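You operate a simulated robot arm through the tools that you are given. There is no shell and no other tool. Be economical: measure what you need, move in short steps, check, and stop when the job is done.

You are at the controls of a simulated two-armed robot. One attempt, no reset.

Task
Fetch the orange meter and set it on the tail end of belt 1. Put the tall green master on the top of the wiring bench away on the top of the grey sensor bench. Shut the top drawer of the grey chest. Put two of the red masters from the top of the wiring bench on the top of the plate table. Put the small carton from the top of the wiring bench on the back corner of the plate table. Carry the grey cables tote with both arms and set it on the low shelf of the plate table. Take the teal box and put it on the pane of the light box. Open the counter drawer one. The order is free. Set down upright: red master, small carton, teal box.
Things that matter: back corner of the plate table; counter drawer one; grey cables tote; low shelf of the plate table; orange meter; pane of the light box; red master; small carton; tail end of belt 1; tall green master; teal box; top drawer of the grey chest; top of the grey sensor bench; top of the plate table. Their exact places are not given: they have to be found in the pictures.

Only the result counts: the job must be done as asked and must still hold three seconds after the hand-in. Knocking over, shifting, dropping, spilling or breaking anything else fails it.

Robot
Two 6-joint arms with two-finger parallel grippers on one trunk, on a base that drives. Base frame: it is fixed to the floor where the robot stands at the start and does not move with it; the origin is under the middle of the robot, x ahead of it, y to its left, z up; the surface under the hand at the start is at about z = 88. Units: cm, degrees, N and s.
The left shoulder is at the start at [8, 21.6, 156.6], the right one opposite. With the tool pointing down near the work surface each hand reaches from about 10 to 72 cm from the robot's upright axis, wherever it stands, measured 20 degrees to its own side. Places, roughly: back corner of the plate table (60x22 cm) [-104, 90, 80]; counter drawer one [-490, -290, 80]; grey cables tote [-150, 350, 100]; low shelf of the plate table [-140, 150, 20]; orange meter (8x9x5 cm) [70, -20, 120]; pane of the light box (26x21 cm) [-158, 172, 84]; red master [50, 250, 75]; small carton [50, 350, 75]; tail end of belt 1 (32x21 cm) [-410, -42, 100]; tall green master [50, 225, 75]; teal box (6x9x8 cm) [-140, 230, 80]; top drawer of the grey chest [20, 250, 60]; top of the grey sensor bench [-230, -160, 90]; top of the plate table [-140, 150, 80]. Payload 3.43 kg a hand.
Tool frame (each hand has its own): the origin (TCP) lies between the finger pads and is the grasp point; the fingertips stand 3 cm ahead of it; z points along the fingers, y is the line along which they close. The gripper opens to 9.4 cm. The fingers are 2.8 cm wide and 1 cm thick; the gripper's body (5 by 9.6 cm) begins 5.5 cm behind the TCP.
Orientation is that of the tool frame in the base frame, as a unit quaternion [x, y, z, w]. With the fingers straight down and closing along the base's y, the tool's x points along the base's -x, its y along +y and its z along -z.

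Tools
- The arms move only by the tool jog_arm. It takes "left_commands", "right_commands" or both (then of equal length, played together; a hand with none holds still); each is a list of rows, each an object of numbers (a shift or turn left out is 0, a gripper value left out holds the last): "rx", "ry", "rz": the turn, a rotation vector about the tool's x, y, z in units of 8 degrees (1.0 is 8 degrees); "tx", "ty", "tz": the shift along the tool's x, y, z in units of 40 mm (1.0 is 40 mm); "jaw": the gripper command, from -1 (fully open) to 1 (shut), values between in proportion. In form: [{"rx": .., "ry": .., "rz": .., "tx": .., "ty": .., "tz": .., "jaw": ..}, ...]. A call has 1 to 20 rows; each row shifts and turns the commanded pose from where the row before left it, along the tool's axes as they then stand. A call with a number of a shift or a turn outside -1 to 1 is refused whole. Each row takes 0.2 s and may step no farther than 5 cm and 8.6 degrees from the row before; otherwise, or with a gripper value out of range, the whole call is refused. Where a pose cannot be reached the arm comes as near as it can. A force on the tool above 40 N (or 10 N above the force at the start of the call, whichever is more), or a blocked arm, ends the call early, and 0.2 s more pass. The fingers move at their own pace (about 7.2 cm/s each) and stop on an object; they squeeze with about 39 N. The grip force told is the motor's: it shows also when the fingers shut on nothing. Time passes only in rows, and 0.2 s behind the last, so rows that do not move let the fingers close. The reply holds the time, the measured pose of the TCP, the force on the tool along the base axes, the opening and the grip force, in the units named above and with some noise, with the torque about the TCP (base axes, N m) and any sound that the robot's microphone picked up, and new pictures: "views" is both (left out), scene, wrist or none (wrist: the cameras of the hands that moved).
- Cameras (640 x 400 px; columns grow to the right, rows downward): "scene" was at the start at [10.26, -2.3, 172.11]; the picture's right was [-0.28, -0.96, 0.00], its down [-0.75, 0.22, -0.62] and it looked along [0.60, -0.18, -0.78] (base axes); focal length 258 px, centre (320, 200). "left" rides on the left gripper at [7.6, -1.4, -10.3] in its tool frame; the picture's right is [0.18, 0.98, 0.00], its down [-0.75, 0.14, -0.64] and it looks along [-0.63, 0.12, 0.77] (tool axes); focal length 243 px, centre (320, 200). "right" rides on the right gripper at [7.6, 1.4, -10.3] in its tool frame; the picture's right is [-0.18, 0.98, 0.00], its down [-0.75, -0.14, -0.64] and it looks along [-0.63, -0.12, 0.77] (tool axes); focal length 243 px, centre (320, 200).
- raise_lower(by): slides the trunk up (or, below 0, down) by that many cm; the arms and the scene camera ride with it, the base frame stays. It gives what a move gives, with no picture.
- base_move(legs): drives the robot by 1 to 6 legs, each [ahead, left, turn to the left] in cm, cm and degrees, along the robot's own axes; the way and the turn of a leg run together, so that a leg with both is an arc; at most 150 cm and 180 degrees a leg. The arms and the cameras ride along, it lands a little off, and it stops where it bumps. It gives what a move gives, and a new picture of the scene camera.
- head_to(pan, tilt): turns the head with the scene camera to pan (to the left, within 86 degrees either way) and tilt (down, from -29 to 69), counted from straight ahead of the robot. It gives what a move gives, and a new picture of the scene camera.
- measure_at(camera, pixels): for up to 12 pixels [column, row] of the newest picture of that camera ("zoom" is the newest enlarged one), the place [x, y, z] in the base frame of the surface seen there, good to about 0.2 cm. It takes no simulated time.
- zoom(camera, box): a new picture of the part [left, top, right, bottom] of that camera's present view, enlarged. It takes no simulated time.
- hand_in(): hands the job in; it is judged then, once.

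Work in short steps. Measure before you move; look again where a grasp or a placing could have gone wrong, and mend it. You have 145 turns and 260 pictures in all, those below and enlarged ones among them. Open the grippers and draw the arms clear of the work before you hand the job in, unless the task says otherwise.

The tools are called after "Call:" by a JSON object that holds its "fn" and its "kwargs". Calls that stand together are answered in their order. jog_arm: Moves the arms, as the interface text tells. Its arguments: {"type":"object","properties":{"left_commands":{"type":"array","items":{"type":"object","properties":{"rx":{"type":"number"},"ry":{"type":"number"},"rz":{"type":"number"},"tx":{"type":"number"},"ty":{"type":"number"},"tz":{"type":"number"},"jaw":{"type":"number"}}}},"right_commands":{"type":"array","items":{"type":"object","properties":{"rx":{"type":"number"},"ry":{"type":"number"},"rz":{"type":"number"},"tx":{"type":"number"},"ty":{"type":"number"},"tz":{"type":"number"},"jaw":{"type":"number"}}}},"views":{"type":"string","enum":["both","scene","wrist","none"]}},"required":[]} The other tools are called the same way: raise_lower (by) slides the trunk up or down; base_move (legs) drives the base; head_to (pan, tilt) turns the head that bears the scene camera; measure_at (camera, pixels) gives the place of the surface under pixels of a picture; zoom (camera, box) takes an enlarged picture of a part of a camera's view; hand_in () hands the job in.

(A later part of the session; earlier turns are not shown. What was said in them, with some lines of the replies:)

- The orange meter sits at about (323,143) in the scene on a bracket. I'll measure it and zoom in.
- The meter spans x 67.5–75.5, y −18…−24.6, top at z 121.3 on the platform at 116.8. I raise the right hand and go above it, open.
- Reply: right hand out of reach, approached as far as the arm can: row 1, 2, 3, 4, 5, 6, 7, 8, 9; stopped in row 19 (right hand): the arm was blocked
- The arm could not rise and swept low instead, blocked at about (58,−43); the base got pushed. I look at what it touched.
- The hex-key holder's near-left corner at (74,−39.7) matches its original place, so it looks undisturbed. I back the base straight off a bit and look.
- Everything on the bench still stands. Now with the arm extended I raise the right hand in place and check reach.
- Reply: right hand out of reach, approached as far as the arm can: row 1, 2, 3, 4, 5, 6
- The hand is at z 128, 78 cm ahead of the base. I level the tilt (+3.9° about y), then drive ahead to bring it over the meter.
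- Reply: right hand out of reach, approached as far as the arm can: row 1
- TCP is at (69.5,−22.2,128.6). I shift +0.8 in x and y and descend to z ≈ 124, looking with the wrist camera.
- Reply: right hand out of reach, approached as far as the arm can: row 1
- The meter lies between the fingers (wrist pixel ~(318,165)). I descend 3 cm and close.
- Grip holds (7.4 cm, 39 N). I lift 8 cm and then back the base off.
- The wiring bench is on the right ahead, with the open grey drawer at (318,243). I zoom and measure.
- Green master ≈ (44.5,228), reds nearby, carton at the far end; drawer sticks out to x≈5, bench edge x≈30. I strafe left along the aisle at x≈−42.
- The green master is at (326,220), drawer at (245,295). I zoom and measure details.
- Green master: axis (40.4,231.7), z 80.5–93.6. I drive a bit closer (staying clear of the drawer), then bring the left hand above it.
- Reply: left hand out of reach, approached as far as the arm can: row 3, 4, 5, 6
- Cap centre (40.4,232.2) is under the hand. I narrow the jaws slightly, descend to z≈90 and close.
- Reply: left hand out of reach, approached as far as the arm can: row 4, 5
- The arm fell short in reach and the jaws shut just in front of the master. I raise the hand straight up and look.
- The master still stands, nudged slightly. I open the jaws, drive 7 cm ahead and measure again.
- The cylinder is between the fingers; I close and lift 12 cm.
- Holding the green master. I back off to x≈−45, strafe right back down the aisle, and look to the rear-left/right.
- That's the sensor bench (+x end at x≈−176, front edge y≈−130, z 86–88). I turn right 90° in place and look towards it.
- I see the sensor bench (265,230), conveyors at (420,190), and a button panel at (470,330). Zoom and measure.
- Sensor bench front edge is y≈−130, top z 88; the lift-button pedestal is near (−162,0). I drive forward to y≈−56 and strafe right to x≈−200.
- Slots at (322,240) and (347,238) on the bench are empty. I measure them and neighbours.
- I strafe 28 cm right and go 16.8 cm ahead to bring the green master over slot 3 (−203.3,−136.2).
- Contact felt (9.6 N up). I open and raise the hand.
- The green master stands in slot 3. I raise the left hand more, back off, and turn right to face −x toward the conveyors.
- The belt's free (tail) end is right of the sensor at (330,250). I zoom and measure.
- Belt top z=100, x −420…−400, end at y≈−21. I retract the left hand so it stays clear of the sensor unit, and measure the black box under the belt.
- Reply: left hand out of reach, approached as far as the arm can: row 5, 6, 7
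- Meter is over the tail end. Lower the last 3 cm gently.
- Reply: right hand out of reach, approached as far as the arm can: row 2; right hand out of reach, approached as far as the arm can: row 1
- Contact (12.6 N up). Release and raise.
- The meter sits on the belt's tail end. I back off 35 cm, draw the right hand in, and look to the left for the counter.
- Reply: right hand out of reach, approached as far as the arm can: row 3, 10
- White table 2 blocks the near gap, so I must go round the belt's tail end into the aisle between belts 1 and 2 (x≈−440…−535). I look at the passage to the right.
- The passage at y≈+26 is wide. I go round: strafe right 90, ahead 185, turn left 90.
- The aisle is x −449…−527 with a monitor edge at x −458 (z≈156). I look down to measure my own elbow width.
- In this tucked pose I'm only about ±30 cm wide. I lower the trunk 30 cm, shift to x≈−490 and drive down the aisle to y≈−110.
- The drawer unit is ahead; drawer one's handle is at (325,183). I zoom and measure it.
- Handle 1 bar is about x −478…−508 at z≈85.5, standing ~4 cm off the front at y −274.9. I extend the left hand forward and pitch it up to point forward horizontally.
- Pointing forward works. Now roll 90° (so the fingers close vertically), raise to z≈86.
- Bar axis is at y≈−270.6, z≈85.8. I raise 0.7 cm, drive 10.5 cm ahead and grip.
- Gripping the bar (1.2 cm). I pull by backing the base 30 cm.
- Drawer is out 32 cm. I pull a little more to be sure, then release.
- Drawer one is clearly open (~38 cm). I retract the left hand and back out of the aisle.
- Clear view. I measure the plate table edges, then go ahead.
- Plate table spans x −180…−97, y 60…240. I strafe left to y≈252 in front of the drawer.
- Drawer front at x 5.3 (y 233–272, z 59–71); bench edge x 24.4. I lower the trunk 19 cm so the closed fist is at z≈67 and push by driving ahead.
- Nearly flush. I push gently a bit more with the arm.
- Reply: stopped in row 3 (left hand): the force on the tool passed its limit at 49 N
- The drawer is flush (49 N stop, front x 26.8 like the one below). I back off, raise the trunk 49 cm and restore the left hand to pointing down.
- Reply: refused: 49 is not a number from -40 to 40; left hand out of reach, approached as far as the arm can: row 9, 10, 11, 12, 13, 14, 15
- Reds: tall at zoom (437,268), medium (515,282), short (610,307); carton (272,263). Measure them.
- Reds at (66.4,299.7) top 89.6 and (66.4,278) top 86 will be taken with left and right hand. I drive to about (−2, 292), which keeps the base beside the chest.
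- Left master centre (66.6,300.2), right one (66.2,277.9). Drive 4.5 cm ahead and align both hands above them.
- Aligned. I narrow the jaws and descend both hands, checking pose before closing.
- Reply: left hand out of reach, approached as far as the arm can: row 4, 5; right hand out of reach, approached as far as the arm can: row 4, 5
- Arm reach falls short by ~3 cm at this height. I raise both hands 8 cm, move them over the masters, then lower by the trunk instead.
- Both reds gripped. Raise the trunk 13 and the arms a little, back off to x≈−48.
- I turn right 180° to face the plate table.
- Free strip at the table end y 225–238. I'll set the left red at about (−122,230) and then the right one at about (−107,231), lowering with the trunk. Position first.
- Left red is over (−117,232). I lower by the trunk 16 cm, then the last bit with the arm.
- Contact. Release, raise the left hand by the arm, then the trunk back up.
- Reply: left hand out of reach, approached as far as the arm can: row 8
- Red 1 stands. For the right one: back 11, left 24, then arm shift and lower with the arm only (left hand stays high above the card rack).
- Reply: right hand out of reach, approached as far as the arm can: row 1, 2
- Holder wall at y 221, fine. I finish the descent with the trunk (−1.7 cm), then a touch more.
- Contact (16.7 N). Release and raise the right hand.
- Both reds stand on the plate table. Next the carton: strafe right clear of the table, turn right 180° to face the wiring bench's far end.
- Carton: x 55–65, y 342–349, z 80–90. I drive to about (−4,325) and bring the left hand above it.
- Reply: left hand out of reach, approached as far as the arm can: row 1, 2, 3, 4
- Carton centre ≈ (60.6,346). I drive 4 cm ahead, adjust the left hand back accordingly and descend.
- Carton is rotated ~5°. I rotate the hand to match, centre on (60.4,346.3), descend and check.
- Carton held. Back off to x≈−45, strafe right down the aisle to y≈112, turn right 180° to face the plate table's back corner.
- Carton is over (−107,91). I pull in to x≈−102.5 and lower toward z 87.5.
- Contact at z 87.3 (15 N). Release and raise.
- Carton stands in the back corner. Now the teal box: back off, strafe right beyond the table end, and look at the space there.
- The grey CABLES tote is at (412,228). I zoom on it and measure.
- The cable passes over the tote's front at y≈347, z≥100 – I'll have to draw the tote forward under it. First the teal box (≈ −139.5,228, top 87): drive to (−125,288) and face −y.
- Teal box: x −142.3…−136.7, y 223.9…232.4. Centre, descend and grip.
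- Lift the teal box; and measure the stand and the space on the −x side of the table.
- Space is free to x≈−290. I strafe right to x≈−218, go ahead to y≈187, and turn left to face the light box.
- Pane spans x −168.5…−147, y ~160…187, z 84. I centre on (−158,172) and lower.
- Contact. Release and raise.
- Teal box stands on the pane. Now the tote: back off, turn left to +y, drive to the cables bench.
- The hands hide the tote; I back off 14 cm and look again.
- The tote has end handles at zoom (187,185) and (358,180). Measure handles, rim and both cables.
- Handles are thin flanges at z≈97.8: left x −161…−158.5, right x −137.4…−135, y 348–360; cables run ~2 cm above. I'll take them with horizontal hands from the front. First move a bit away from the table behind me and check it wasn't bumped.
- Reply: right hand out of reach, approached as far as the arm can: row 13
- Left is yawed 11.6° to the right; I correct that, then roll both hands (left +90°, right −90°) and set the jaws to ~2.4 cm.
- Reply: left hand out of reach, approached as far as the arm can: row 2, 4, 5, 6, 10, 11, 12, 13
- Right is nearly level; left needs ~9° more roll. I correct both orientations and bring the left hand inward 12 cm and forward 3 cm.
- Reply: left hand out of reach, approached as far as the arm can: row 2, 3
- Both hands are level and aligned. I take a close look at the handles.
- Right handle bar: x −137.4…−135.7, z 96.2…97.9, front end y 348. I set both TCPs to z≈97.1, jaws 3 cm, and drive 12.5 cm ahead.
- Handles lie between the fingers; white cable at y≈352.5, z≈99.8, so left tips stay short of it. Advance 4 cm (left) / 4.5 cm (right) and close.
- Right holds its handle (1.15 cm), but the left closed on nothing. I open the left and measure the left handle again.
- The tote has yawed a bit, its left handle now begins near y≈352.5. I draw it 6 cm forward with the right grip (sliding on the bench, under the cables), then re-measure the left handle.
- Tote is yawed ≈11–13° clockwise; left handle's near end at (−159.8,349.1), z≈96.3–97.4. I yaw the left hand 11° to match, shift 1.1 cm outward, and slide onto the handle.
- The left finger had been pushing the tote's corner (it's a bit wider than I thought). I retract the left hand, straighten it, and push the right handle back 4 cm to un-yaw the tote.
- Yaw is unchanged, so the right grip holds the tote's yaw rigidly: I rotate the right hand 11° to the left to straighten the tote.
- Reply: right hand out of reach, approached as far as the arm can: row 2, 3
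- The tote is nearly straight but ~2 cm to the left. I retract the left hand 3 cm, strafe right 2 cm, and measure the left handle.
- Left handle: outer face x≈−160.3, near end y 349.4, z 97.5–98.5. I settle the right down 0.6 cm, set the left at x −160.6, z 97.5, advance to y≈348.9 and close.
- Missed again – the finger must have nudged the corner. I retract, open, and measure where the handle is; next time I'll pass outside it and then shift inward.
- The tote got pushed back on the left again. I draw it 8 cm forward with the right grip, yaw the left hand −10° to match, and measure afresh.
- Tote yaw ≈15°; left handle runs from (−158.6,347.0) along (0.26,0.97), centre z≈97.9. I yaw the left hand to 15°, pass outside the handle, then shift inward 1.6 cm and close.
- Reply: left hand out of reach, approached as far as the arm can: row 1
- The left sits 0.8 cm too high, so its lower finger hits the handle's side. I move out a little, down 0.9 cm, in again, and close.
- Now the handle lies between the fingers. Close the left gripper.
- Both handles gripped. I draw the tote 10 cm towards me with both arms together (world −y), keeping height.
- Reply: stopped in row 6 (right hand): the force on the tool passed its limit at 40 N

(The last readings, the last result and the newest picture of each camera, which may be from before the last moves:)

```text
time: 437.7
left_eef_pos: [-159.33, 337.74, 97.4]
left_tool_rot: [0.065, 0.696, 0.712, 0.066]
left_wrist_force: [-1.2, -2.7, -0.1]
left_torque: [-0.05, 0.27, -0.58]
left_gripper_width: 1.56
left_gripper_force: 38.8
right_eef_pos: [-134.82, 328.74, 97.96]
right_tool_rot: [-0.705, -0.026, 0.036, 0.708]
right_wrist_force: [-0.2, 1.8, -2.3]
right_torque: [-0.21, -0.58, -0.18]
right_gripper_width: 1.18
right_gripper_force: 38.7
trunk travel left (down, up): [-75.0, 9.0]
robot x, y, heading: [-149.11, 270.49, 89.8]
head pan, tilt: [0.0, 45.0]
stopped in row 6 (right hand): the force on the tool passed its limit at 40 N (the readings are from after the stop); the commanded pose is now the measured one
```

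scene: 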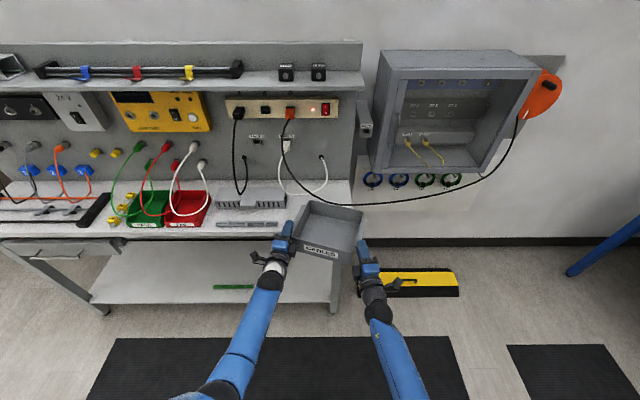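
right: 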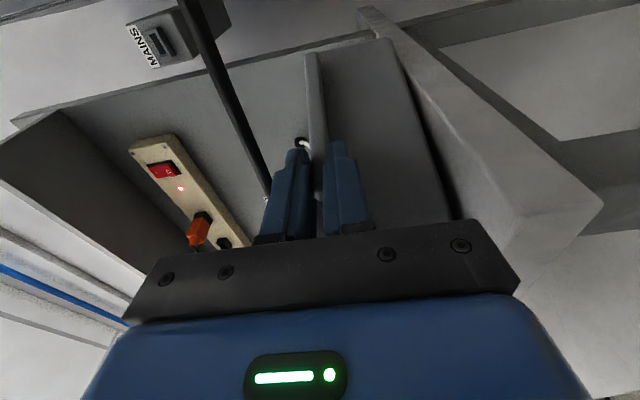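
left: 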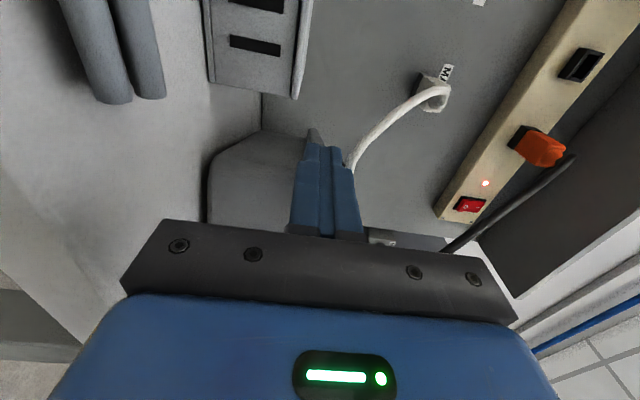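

The tote is out from under the cables almost completely. I back 4.5 cm, lift with the trunk 5 cm, then strafe right into the aisle.

Call:
{"fn": "base_move", "kwargs": {"legs": [[-4.5, 0, 0]]}}

Call:
{"fn": "raise_lower", "kwargs": {"by": 5}}

Call:
{"fn": "jog_arm", "kwargs": {"left_commands": [{}], "right_commands": [{}], "views": "scene"}}

```text
time: 438.6
left_eef_pos: [-159.46, 334.11, 97.29]
left_tool_rot: [0.063, 0.697, 0.711, 0.067]
left_wrist_force: [-0.3, -2.0, 2.7]
left_torque: [0.18, 0.1, 0.09]
left_gripper_width: 1.57
left_gripper_force: 38.9
right_eef_pos: [-134.73, 325.37, 97.71]
right_tool_rot: [0.707, 0.026, -0.037, -0.705]
right_wrist_force: [1.3, 3.7, -4.2]
right_torque: [-0.12, -0.65, -0.92]
right_gripper_width: 1.12
right_gripper_force: 39.2
trunk travel left (down, up): [-75.0, 9.0]
robot x, y, heading: [-148.93, 266.38, 89.8]
head pan, tilt: [0.0, 45.0]
```

scene: 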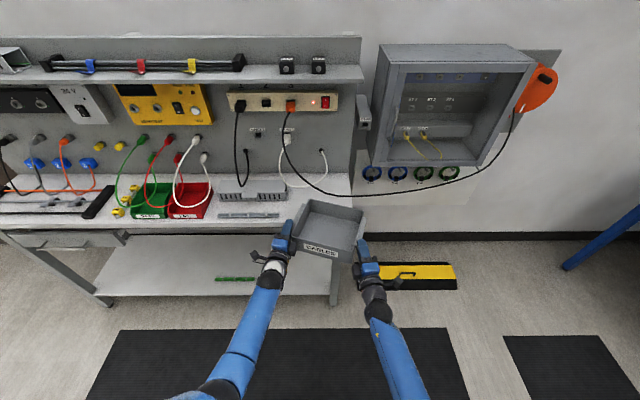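

```text
time: 439.5
left_eef_pos: [-159.46, 333.37, 102.71]
left_tool_rot: [0.064, 0.694, 0.714, 0.067]
left_wrist_force: [-1.7, -2.6, 0.7]
left_torque: [-0.08, 0.19, -0.58]
left_gripper_width: 1.55
left_gripper_force: 39.2
right_eef_pos: [-134.83, 324.5, 103.09]
right_tool_rot: [-0.704, -0.025, 0.036, 0.709]
right_wrist_force: [0.8, 2.0, -3.0]
right_torque: [-0.25, -0.55, -0.19]
right_gripper_width: 1.17
right_gripper_force: 39.5
trunk travel left (down, up): [-80.0, 4.0]
robot x, y, heading: [-148.7, 266.07, 89.8]
head pan, tilt: [0.0, 45.0]
```

```text
time: 439.9
left_eef_pos: [-159.34, 333.74, 102.67]
left_tool_rot: [0.063, 0.695, 0.713, 0.067]
left_wrist_force: [-1.2, -2.5, 0.1]
left_torque: [-0.07, 0.17, -0.56]
left_gripper_width: 1.59
left_gripper_force: 39.1
right_eef_pos: [-134.81, 324.74, 102.89]
right_tool_rot: [-0.705, -0.025, 0.036, 0.708]
right_wrist_force: [0.9, 2.0, -4.3]
right_torque: [-0.24, -0.55, -0.1]
right_gripper_width: 1.15
right_gripper_force: 38.8
trunk travel left (down, up): [-80.0, 4.0]
robot x, y, heading: [-149.01, 266.28, 89.6]
head pan, tilt: [0.0, 45.0]
5 turns are left
```

scene: 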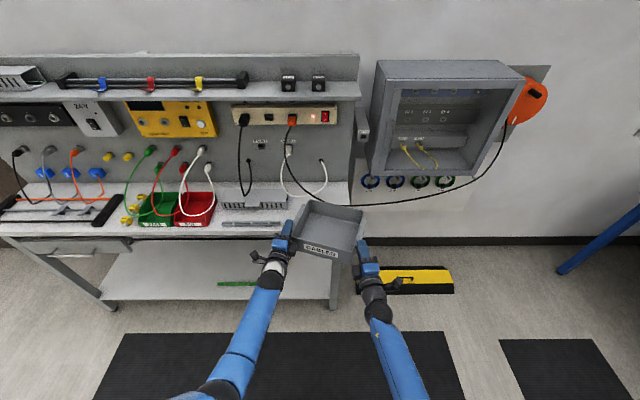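

Only five turns remain, so I batch: strafe into the aisle, back down to y≈110, shift right, turn left to face the plate table, then lower the trunk 73 cm.

Call:
{"fn": "base_move", "kwargs": {"legs": [[0, -109, 0], [-78, 0, 0], [-78, 0, 0], [0, -42, 0], [0, 0, 90]]}}

Call:
{"fn": "raise_lower", "kwargs": {"by": -40}}

Call:
{"fn": "raise_lower", "kwargs": {"by": -33}}

Call:
{"fn": "head_to", "kwargs": {"pan": 0, "tilt": 35}}

Call:
{"fn": "measure_at", "kwargs": {"camera": "scene", "pixels": [[200, 200], [320, 170], [320, 190], [320, 210], [420, 200], [320, 230], [320, 250], [250, 230], [390, 230], [320, 280], [320, 150], [320, 130]]}}

```text
time: 443.2
left_eef_pos: [-100.15, 335.72, 102.45]
left_tool_rot: [0.113, 0.689, 0.706, 0.118]
left_wrist_force: [-0.6, -2.3, 0.0]
left_torque: [-0.04, 0.11, -0.45]
left_gripper_width: 1.59
left_gripper_force: 39.1
right_eef_pos: [-77.13, 323.22, 102.84]
right_tool_rot: [-0.707, 0.022, -0.016, 0.707]
right_wrist_force: [0.0, 2.7, -3.4]
right_torque: [-0.27, -0.38, -0.3]
right_gripper_width: 1.17
right_gripper_force: 39.4
trunk travel left (down, up): [-80.0, 4.0]
robot x, y, heading: [-99.02, 266.75, 81.7]
head pan, tilt: [0.0, 45.0]
stopped in leg 1: the robot was blocked; the commanded pose is now the measured one
```

scene: 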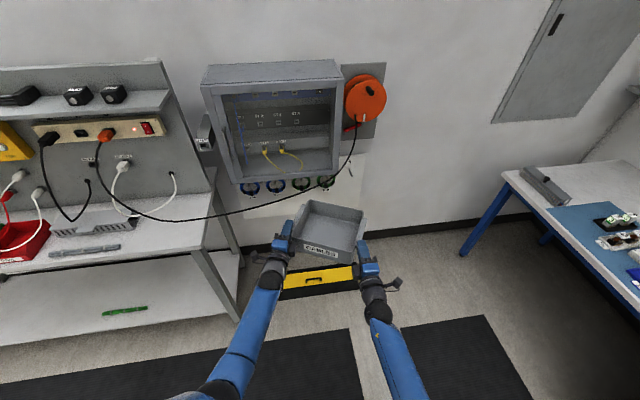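

```text
time: 447.1
left_eef_pos: [-99.75, 335.41, 62.59]
left_tool_rot: [0.114, 0.688, 0.706, 0.118]
left_wrist_force: [-2.1, 1.0, 0.3]
left_torque: [-0.05, 0.11, -0.17]
left_gripper_width: 1.59
left_gripper_force: 38.5
right_eef_pos: [-76.75, 322.97, 63.05]
right_tool_rot: [-0.704, 0.024, -0.015, 0.71]
right_wrist_force: [1.8, -1.0, -3.0]
right_torque: [-0.36, -0.42, 0.1]
right_gripper_width: 1.15
right_gripper_force: 39.2
trunk travel left (down, up): [-40.0, 44.0]
robot x, y, heading: [-98.88, 267.24, 81.2]
head pan, tilt: [0.0, 45.0]
```

```text
time: 450.3
left_eef_pos: [-99.78, 335.51, 29.61]
left_tool_rot: [0.114, 0.688, 0.707, 0.118]
left_wrist_force: [-3.6, 0.2, 0.7]
left_torque: [-0.09, 0.03, -0.26]
left_gripper_width: 1.58
left_gripper_force: 38.7
right_eef_pos: [-76.71, 323.06, 30.0]
right_tool_rot: [-0.705, 0.025, -0.016, 0.709]
right_wrist_force: [3.6, -0.9, -3.0]
right_torque: [-0.33, -0.47, -0.15]
right_gripper_width: 1.18
right_gripper_force: 39.0
trunk travel left (down, up): [-7.0, 77.0]
robot x, y, heading: [-98.83, 266.66, 81.3]
head pan, tilt: [0.0, 45.0]
```

```text
time: 451.0
left_eef_pos: [-99.77, 335.49, 29.72]
left_tool_rot: [0.114, 0.688, 0.707, 0.118]
left_wrist_force: [-4.1, 1.3, 1.0]
left_torque: [-0.08, 0.02, -0.23]
left_gripper_width: 1.58
left_gripper_force: 39.4
right_eef_pos: [-76.76, 323.14, 29.97]
right_tool_rot: [-0.705, 0.026, -0.015, 0.709]
right_wrist_force: [4.3, -1.3, -2.6]
right_torque: [-0.31, -0.42, -0.12]
right_gripper_width: 1.15
right_gripper_force: 38.7
trunk travel left (down, up): [-7.0, 77.0]
robot x, y, heading: [-98.73, 267.23, 81.6]
head pan, tilt: [0.0, 35.0]
```

scene: 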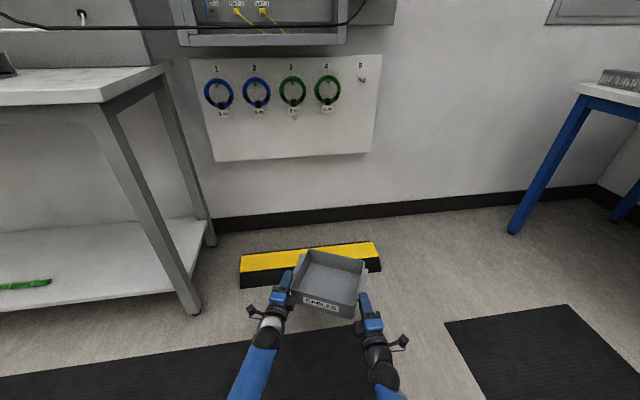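

```text
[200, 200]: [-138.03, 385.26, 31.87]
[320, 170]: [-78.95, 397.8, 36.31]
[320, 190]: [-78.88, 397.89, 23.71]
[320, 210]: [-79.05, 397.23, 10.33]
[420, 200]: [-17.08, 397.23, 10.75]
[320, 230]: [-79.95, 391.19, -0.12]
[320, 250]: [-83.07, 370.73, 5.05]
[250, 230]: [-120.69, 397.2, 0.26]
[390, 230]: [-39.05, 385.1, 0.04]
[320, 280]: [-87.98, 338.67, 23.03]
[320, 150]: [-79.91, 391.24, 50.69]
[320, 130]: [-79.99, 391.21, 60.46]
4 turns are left
```

The base rubbed the table end and stopped; the tote is already low. I go forward a touch, square up, then strafe to x≈−41, back to y≈109, right to x≈−6 and turn left to face the table's low shelf.

Call:
{"fn": "base_move", "kwargs": {"legs": [[7, 0, 8.4], [0, -57, 0], [-82, 0, 0], [-82, 0, 0], [0, -35, 0], [0, 0, 90]]}}

Call:
{"fn": "measure_at", "kwargs": {"camera": "scene", "pixels": [[320, 100], [320, 120], [320, 140], [320, 160], [320, 180], [320, 200], [320, 220], [260, 160], [400, 160], [200, 160], [460, 180], [320, 280]]}}

```text
time: 468.7
left_eef_pos: [-73.92, 95.4, 29.63]
left_tool_rot: [-0.457, 0.528, 0.542, -0.468]
left_wrist_force: [1.1, -4.6, 0.7]
left_torque: [-0.09, -0.05, -0.26]
left_gripper_width: 1.59
left_gripper_force: 38.5
right_eef_pos: [-65.92, 120.45, 29.91]
right_tool_rot: [-0.47, -0.526, 0.536, 0.465]
right_wrist_force: [-0.2, 4.9, -2.8]
right_torque: [0.47, -0.23, -0.16]
right_gripper_width: 1.15
right_gripper_force: 38.9
trunk travel left (down, up): [-7.0, 77.0]
robot x, y, heading: [-7.11, 108.53, -178.1]
head pan, tilt: [0.0, 35.0]
```

scene: 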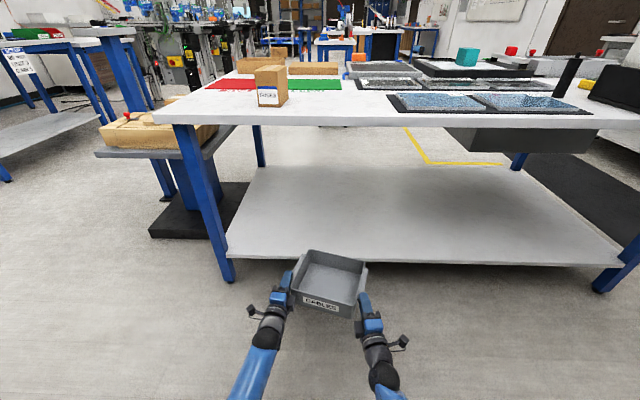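

```text
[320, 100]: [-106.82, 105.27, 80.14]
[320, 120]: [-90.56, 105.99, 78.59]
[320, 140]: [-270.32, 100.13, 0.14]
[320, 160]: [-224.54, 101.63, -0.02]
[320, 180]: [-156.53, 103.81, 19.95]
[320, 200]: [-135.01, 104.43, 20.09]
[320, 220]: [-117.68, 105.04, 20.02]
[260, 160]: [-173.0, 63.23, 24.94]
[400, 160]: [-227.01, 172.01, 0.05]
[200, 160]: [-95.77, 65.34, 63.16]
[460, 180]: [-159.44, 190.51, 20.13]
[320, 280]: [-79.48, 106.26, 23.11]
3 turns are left
```

The shelf (z 20) is clear ahead. I drive in 45 cm, then lower the tote with the trunk to the shelf.

Call:
{"fn": "base_move", "kwargs": {"legs": [[25, 0, 0], [20, 0, 0]]}}

Call:
{"fn": "raise_lower", "kwargs": {"by": -2}}

Call:
{"fn": "raise_lower", "kwargs": {"by": -0.6}}

Call:
{"fn": "zoom", "kwargs": {"camera": "scene", "box": [160, 120, 500, 400]}}

Call:
{"fn": "measure_at", "kwargs": {"camera": "zoom", "pixels": [[320, 230], [320, 260], [320, 290], [250, 250], [400, 250], [320, 200], [320, 310], [320, 330]]}}

```text
time: 471.7
left_eef_pos: [-119.16, 94.24, 29.55]
left_tool_rot: [-0.456, 0.528, 0.544, -0.467]
left_wrist_force: [-0.4, -1.5, 0.8]
left_torque: [-0.08, -0.06, -0.11]
left_gripper_width: 1.58
left_gripper_force: 38.6
right_eef_pos: [-111.12, 119.1, 29.89]
right_tool_rot: [-0.472, -0.525, 0.534, 0.466]
right_wrist_force: [0.7, 1.7, -2.9]
right_torque: [0.45, -0.21, 0.16]
right_gripper_width: 1.16
right_gripper_force: 38.9
trunk travel left (down, up): [-7.0, 77.0]
robot x, y, heading: [-51.95, 107.1, -178.2]
head pan, tilt: [0.0, 35.0]
```

scene: 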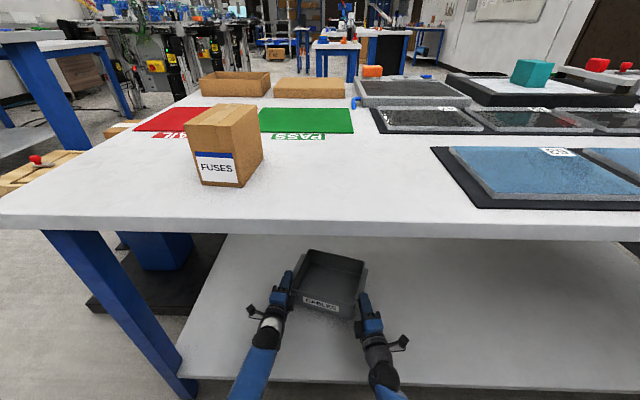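

```text
time: 472.4
left_eef_pos: [-118.88, 94.15, 28.94]
left_tool_rot: [-0.452, 0.525, 0.547, -0.469]
left_wrist_force: [-5.3, 11.0, 2.3]
left_torque: [0.14, -0.03, 0.95]
left_gripper_width: 1.57
left_gripper_force: 39.0
right_eef_pos: [-111.02, 119.12, 30.0]
right_tool_rot: [-0.462, -0.519, 0.54, 0.475]
right_wrist_force: [5.3, -12.0, -5.8]
right_torque: [0.72, -0.49, 1.23]
right_gripper_width: 1.22
right_gripper_force: 38.5
trunk travel left (down, up): [-5.0, 79.0]
robot x, y, heading: [-52.05, 106.96, -178.0]
head pan, tilt: [0.0, 35.0]
```

```text
time: 472.9
left_eef_pos: [-118.79, 94.14, 28.77]
left_tool_rot: [-0.452, 0.523, 0.548, -0.471]
left_wrist_force: [-0.9, 11.8, 3.4]
left_torque: [0.16, -0.06, 0.35]
left_gripper_width: 1.6
left_gripper_force: 38.7
right_eef_pos: [-111.01, 119.18, 30.56]
right_tool_rot: [-0.458, -0.514, 0.543, 0.48]
right_wrist_force: [0.7, -12.3, -5.4]
right_torque: [0.67, -0.52, 0.89]
right_gripper_width: 1.25
right_gripper_force: 38.7
trunk travel left (down, up): [-4.4, 79.6]
robot x, y, heading: [-52.06, 107.09, -178.2]
head pan, tilt: [0.0, 35.0]
```

```text
1.43 times, centred on (330, 260) of scene
```

zoom: 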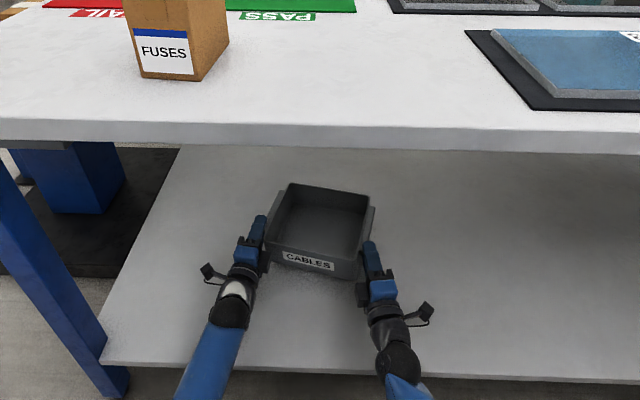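

```text
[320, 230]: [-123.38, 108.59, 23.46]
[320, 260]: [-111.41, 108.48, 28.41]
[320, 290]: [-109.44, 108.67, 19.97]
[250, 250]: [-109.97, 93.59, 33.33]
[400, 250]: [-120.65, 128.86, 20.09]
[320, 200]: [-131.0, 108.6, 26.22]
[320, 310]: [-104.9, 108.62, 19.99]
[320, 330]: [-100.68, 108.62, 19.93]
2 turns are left
```

The arms, not the tote, seem to rest on the shelf edge (tote floor ≈23.5, still ~2.8 cm up). I raise the trunk 4 cm, lower both hands 4.4 cm with the arms, open wide, withdraw, and back off.

Call:
{"fn": "raise_lower", "kwargs": {"by": 4}}

Call:
{"fn": "jog_arm", "kwargs": {"left_commands": [{"ty": -0.2}, {"ty": -0.2}, {"ty": -0.2}, {"ty": -0.2}, {"ty": -0.15}, {"ty": -0.15}, {}], "right_commands": [{"ty": 0.2}, {"ty": 0.2}, {"ty": 0.2}, {"ty": 0.2}, {"ty": 0.15}, {"ty": 0.15}, {}], "views": "none"}}

Call:
{"fn": "jog_arm", "kwargs": {"left_commands": [{"jaw": -1}, {"jaw": -1}, {"jaw": -1}, {"jaw": -1}, {"jaw": -1}, {"tx": 0.2}, {}], "right_commands": [{"jaw": -1}, {"jaw": -1}, {"jaw": -1}, {"jaw": -1}, {"jaw": -1}, {"tx": 0.15}, {}], "views": "none"}}

Call:
{"fn": "jog_arm", "kwargs": {"left_commands": [{"tz": -0.5}, {"tz": -0.5}, {"tz": -0.5}, {}], "right_commands": [{"tz": -0.5}, {"tz": -0.5}, {"tz": -0.5}, {}], "views": "none"}}

Call:
{"fn": "base_move", "kwargs": {"legs": [[-30, 0, 0]]}}

Call:
{"fn": "measure_at", "kwargs": {"camera": "scene", "pixels": [[320, 180], [320, 200], [320, 220], [320, 240], [280, 210], [360, 210], [320, 260]]}}

```text
time: 473.8
left_eef_pos: [-119.26, 94.14, 30.83]
left_tool_rot: [-0.457, 0.528, 0.542, -0.467]
left_wrist_force: [0.3, -7.3, -0.5]
left_torque: [-0.01, -0.02, -0.04]
left_gripper_width: 1.59
left_gripper_force: 39.6
right_eef_pos: [-110.99, 119.13, 31.09]
right_tool_rot: [-0.471, -0.526, 0.534, 0.465]
right_wrist_force: [-0.6, 6.9, -3.2]
right_torque: [0.3, -0.23, -0.6]
right_gripper_width: 1.13
right_gripper_force: 39.3
trunk travel left (down, up): [-8.4, 75.6]
robot x, y, heading: [-52.49, 107.19, -178.5]
head pan, tilt: [0.0, 35.0]
```

```text
time: 475.4
left_eef_pos: [-119.28, 94.14, 27.17]
left_tool_rot: [-0.455, 0.526, 0.545, -0.469]
left_wrist_force: [-2.9, -18.8, 16.7]
left_torque: [0.12, -0.12, -0.04]
left_gripper_width: 1.59
left_gripper_force: 39.2
right_eef_pos: [-111.1, 119.07, 27.54]
right_tool_rot: [-0.469, -0.523, 0.536, 0.469]
right_wrist_force: [4.3, 17.1, -2.2]
right_torque: [0.36, -0.46, -0.32]
right_gripper_width: 1.18
right_gripper_force: 39.0
trunk travel left (down, up): [-8.4, 75.6]
robot x, y, heading: [-52.15, 107.23, -178.3]
head pan, tilt: [0.0, 35.0]
```

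```text
time: 477.0
left_eef_pos: [-119.48, 93.32, 26.66]
left_tool_rot: [-0.456, 0.527, 0.544, -0.467]
left_wrist_force: [0.2, 0.4, -1.1]
left_torque: [0.02, 0.01, 0.04]
left_gripper_width: 9.39
left_gripper_force: 0.0
right_eef_pos: [-111.08, 119.58, 27.27]
right_tool_rot: [-0.469, -0.524, 0.536, 0.467]
right_wrist_force: [-0.2, 0.5, -0.2]
right_torque: [0.0, -0.02, -0.02]
right_gripper_width: 9.39
right_gripper_force: 0.0
trunk travel left (down, up): [-8.4, 75.6]
robot x, y, heading: [-52.17, 107.08, -178.2]
head pan, tilt: [0.0, 35.0]
```

```text
time: 478.2
left_eef_pos: [-113.21, 92.48, 26.63]
left_tool_rot: [-0.455, 0.527, 0.544, -0.468]
left_wrist_force: [-0.1, -0.4, 0.1]
left_torque: [0.02, 0.02, -0.01]
left_gripper_width: 9.4
left_gripper_force: 0.1
right_eef_pos: [-106.93, 119.9, 30.35]
right_tool_rot: [-0.455, -0.505, 0.553, 0.481]
right_wrist_force: [-0.1, -0.2, 0.5]
right_torque: [-0.01, 0.0, 0.04]
right_gripper_width: 9.38
right_gripper_force: 0.0
trunk travel left (down, up): [-8.4, 75.6]
robot x, y, heading: [-51.86, 107.03, -178.3]
head pan, tilt: [0.0, 35.0]
stopped in row 4 (right hand): the arm was blocked; the commanded pose is now the measured one
```

```text
time: 480.2
left_eef_pos: [-83.43, 93.55, 26.64]
left_tool_rot: [-0.454, 0.529, 0.544, -0.467]
left_wrist_force: [-0.3, -0.7, -0.4]
left_torque: [-0.02, 0.02, -0.02]
left_gripper_width: 9.41
left_gripper_force: 0.1
right_eef_pos: [-77.06, 120.92, 30.2]
right_tool_rot: [-0.457, -0.506, 0.551, 0.481]
right_wrist_force: [0.3, -0.5, 0.0]
right_torque: [0.01, -0.01, -0.02]
right_gripper_width: 9.41
right_gripper_force: 0.1
trunk travel left (down, up): [-8.4, 75.6]
robot x, y, heading: [-22.36, 108.18, -178.4]
head pan, tilt: [0.0, 35.0]
```

scene: 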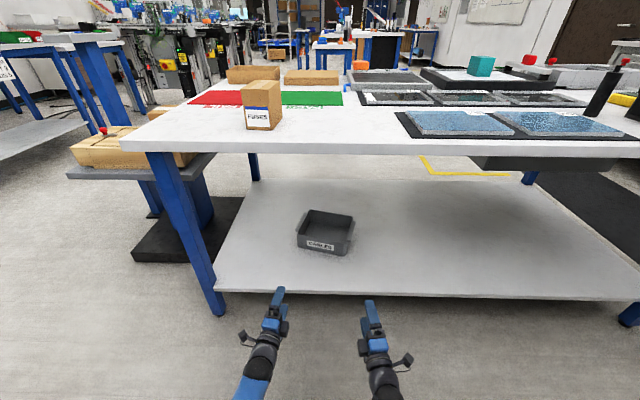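

```text
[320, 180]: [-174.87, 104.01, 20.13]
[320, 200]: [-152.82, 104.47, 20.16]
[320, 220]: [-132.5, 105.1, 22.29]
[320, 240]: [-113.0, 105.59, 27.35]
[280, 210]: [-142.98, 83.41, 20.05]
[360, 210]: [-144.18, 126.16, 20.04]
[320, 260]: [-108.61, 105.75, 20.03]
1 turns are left
```

The tote is on the low shelf, all the other items are placed, and both hands are open and clear. I hand the job in.

Call:
{"fn": "hand_in", "kwargs": {}}

```text
The job is handed in.
```

I carried out all eight parts and handed the job in; I don't have the judge's result, only what the pictures and readings showed.

- **Orange meter:** it sits on the tail end of belt 1.
- **Tall green master:** it stands in an empty marked slot on the sensor bench. My first attempt to grip it pushed it about 1.5 cm, but it stayed upright.
- **Top drawer of the grey chest:** it is shut flush.
- **Red masters:** two of the three stand upright on the plate table.
- **Small carton:** it stands upright on the back corner of the plate table.
- **Teal box:** it stands upright on the pane of the light box.
- **Counter drawer one:** it is open about 38 cm.
- **Grey cables tote:** it is on the low shelf of the plate table, at a slight angle. I carried it with both arms after sliding it out from under the cables on its bench.

**Possible faults:**
- **Blocked arm:** at the start, a right-arm move was blocked near the hex-key holder and pushed the base back about 10 cm. The holder and keys looked undisturbed.
- **Plate table contact:** while carrying the tote, the base was blocked at the end of the plate table and stopped. I did not check whether the table moved.
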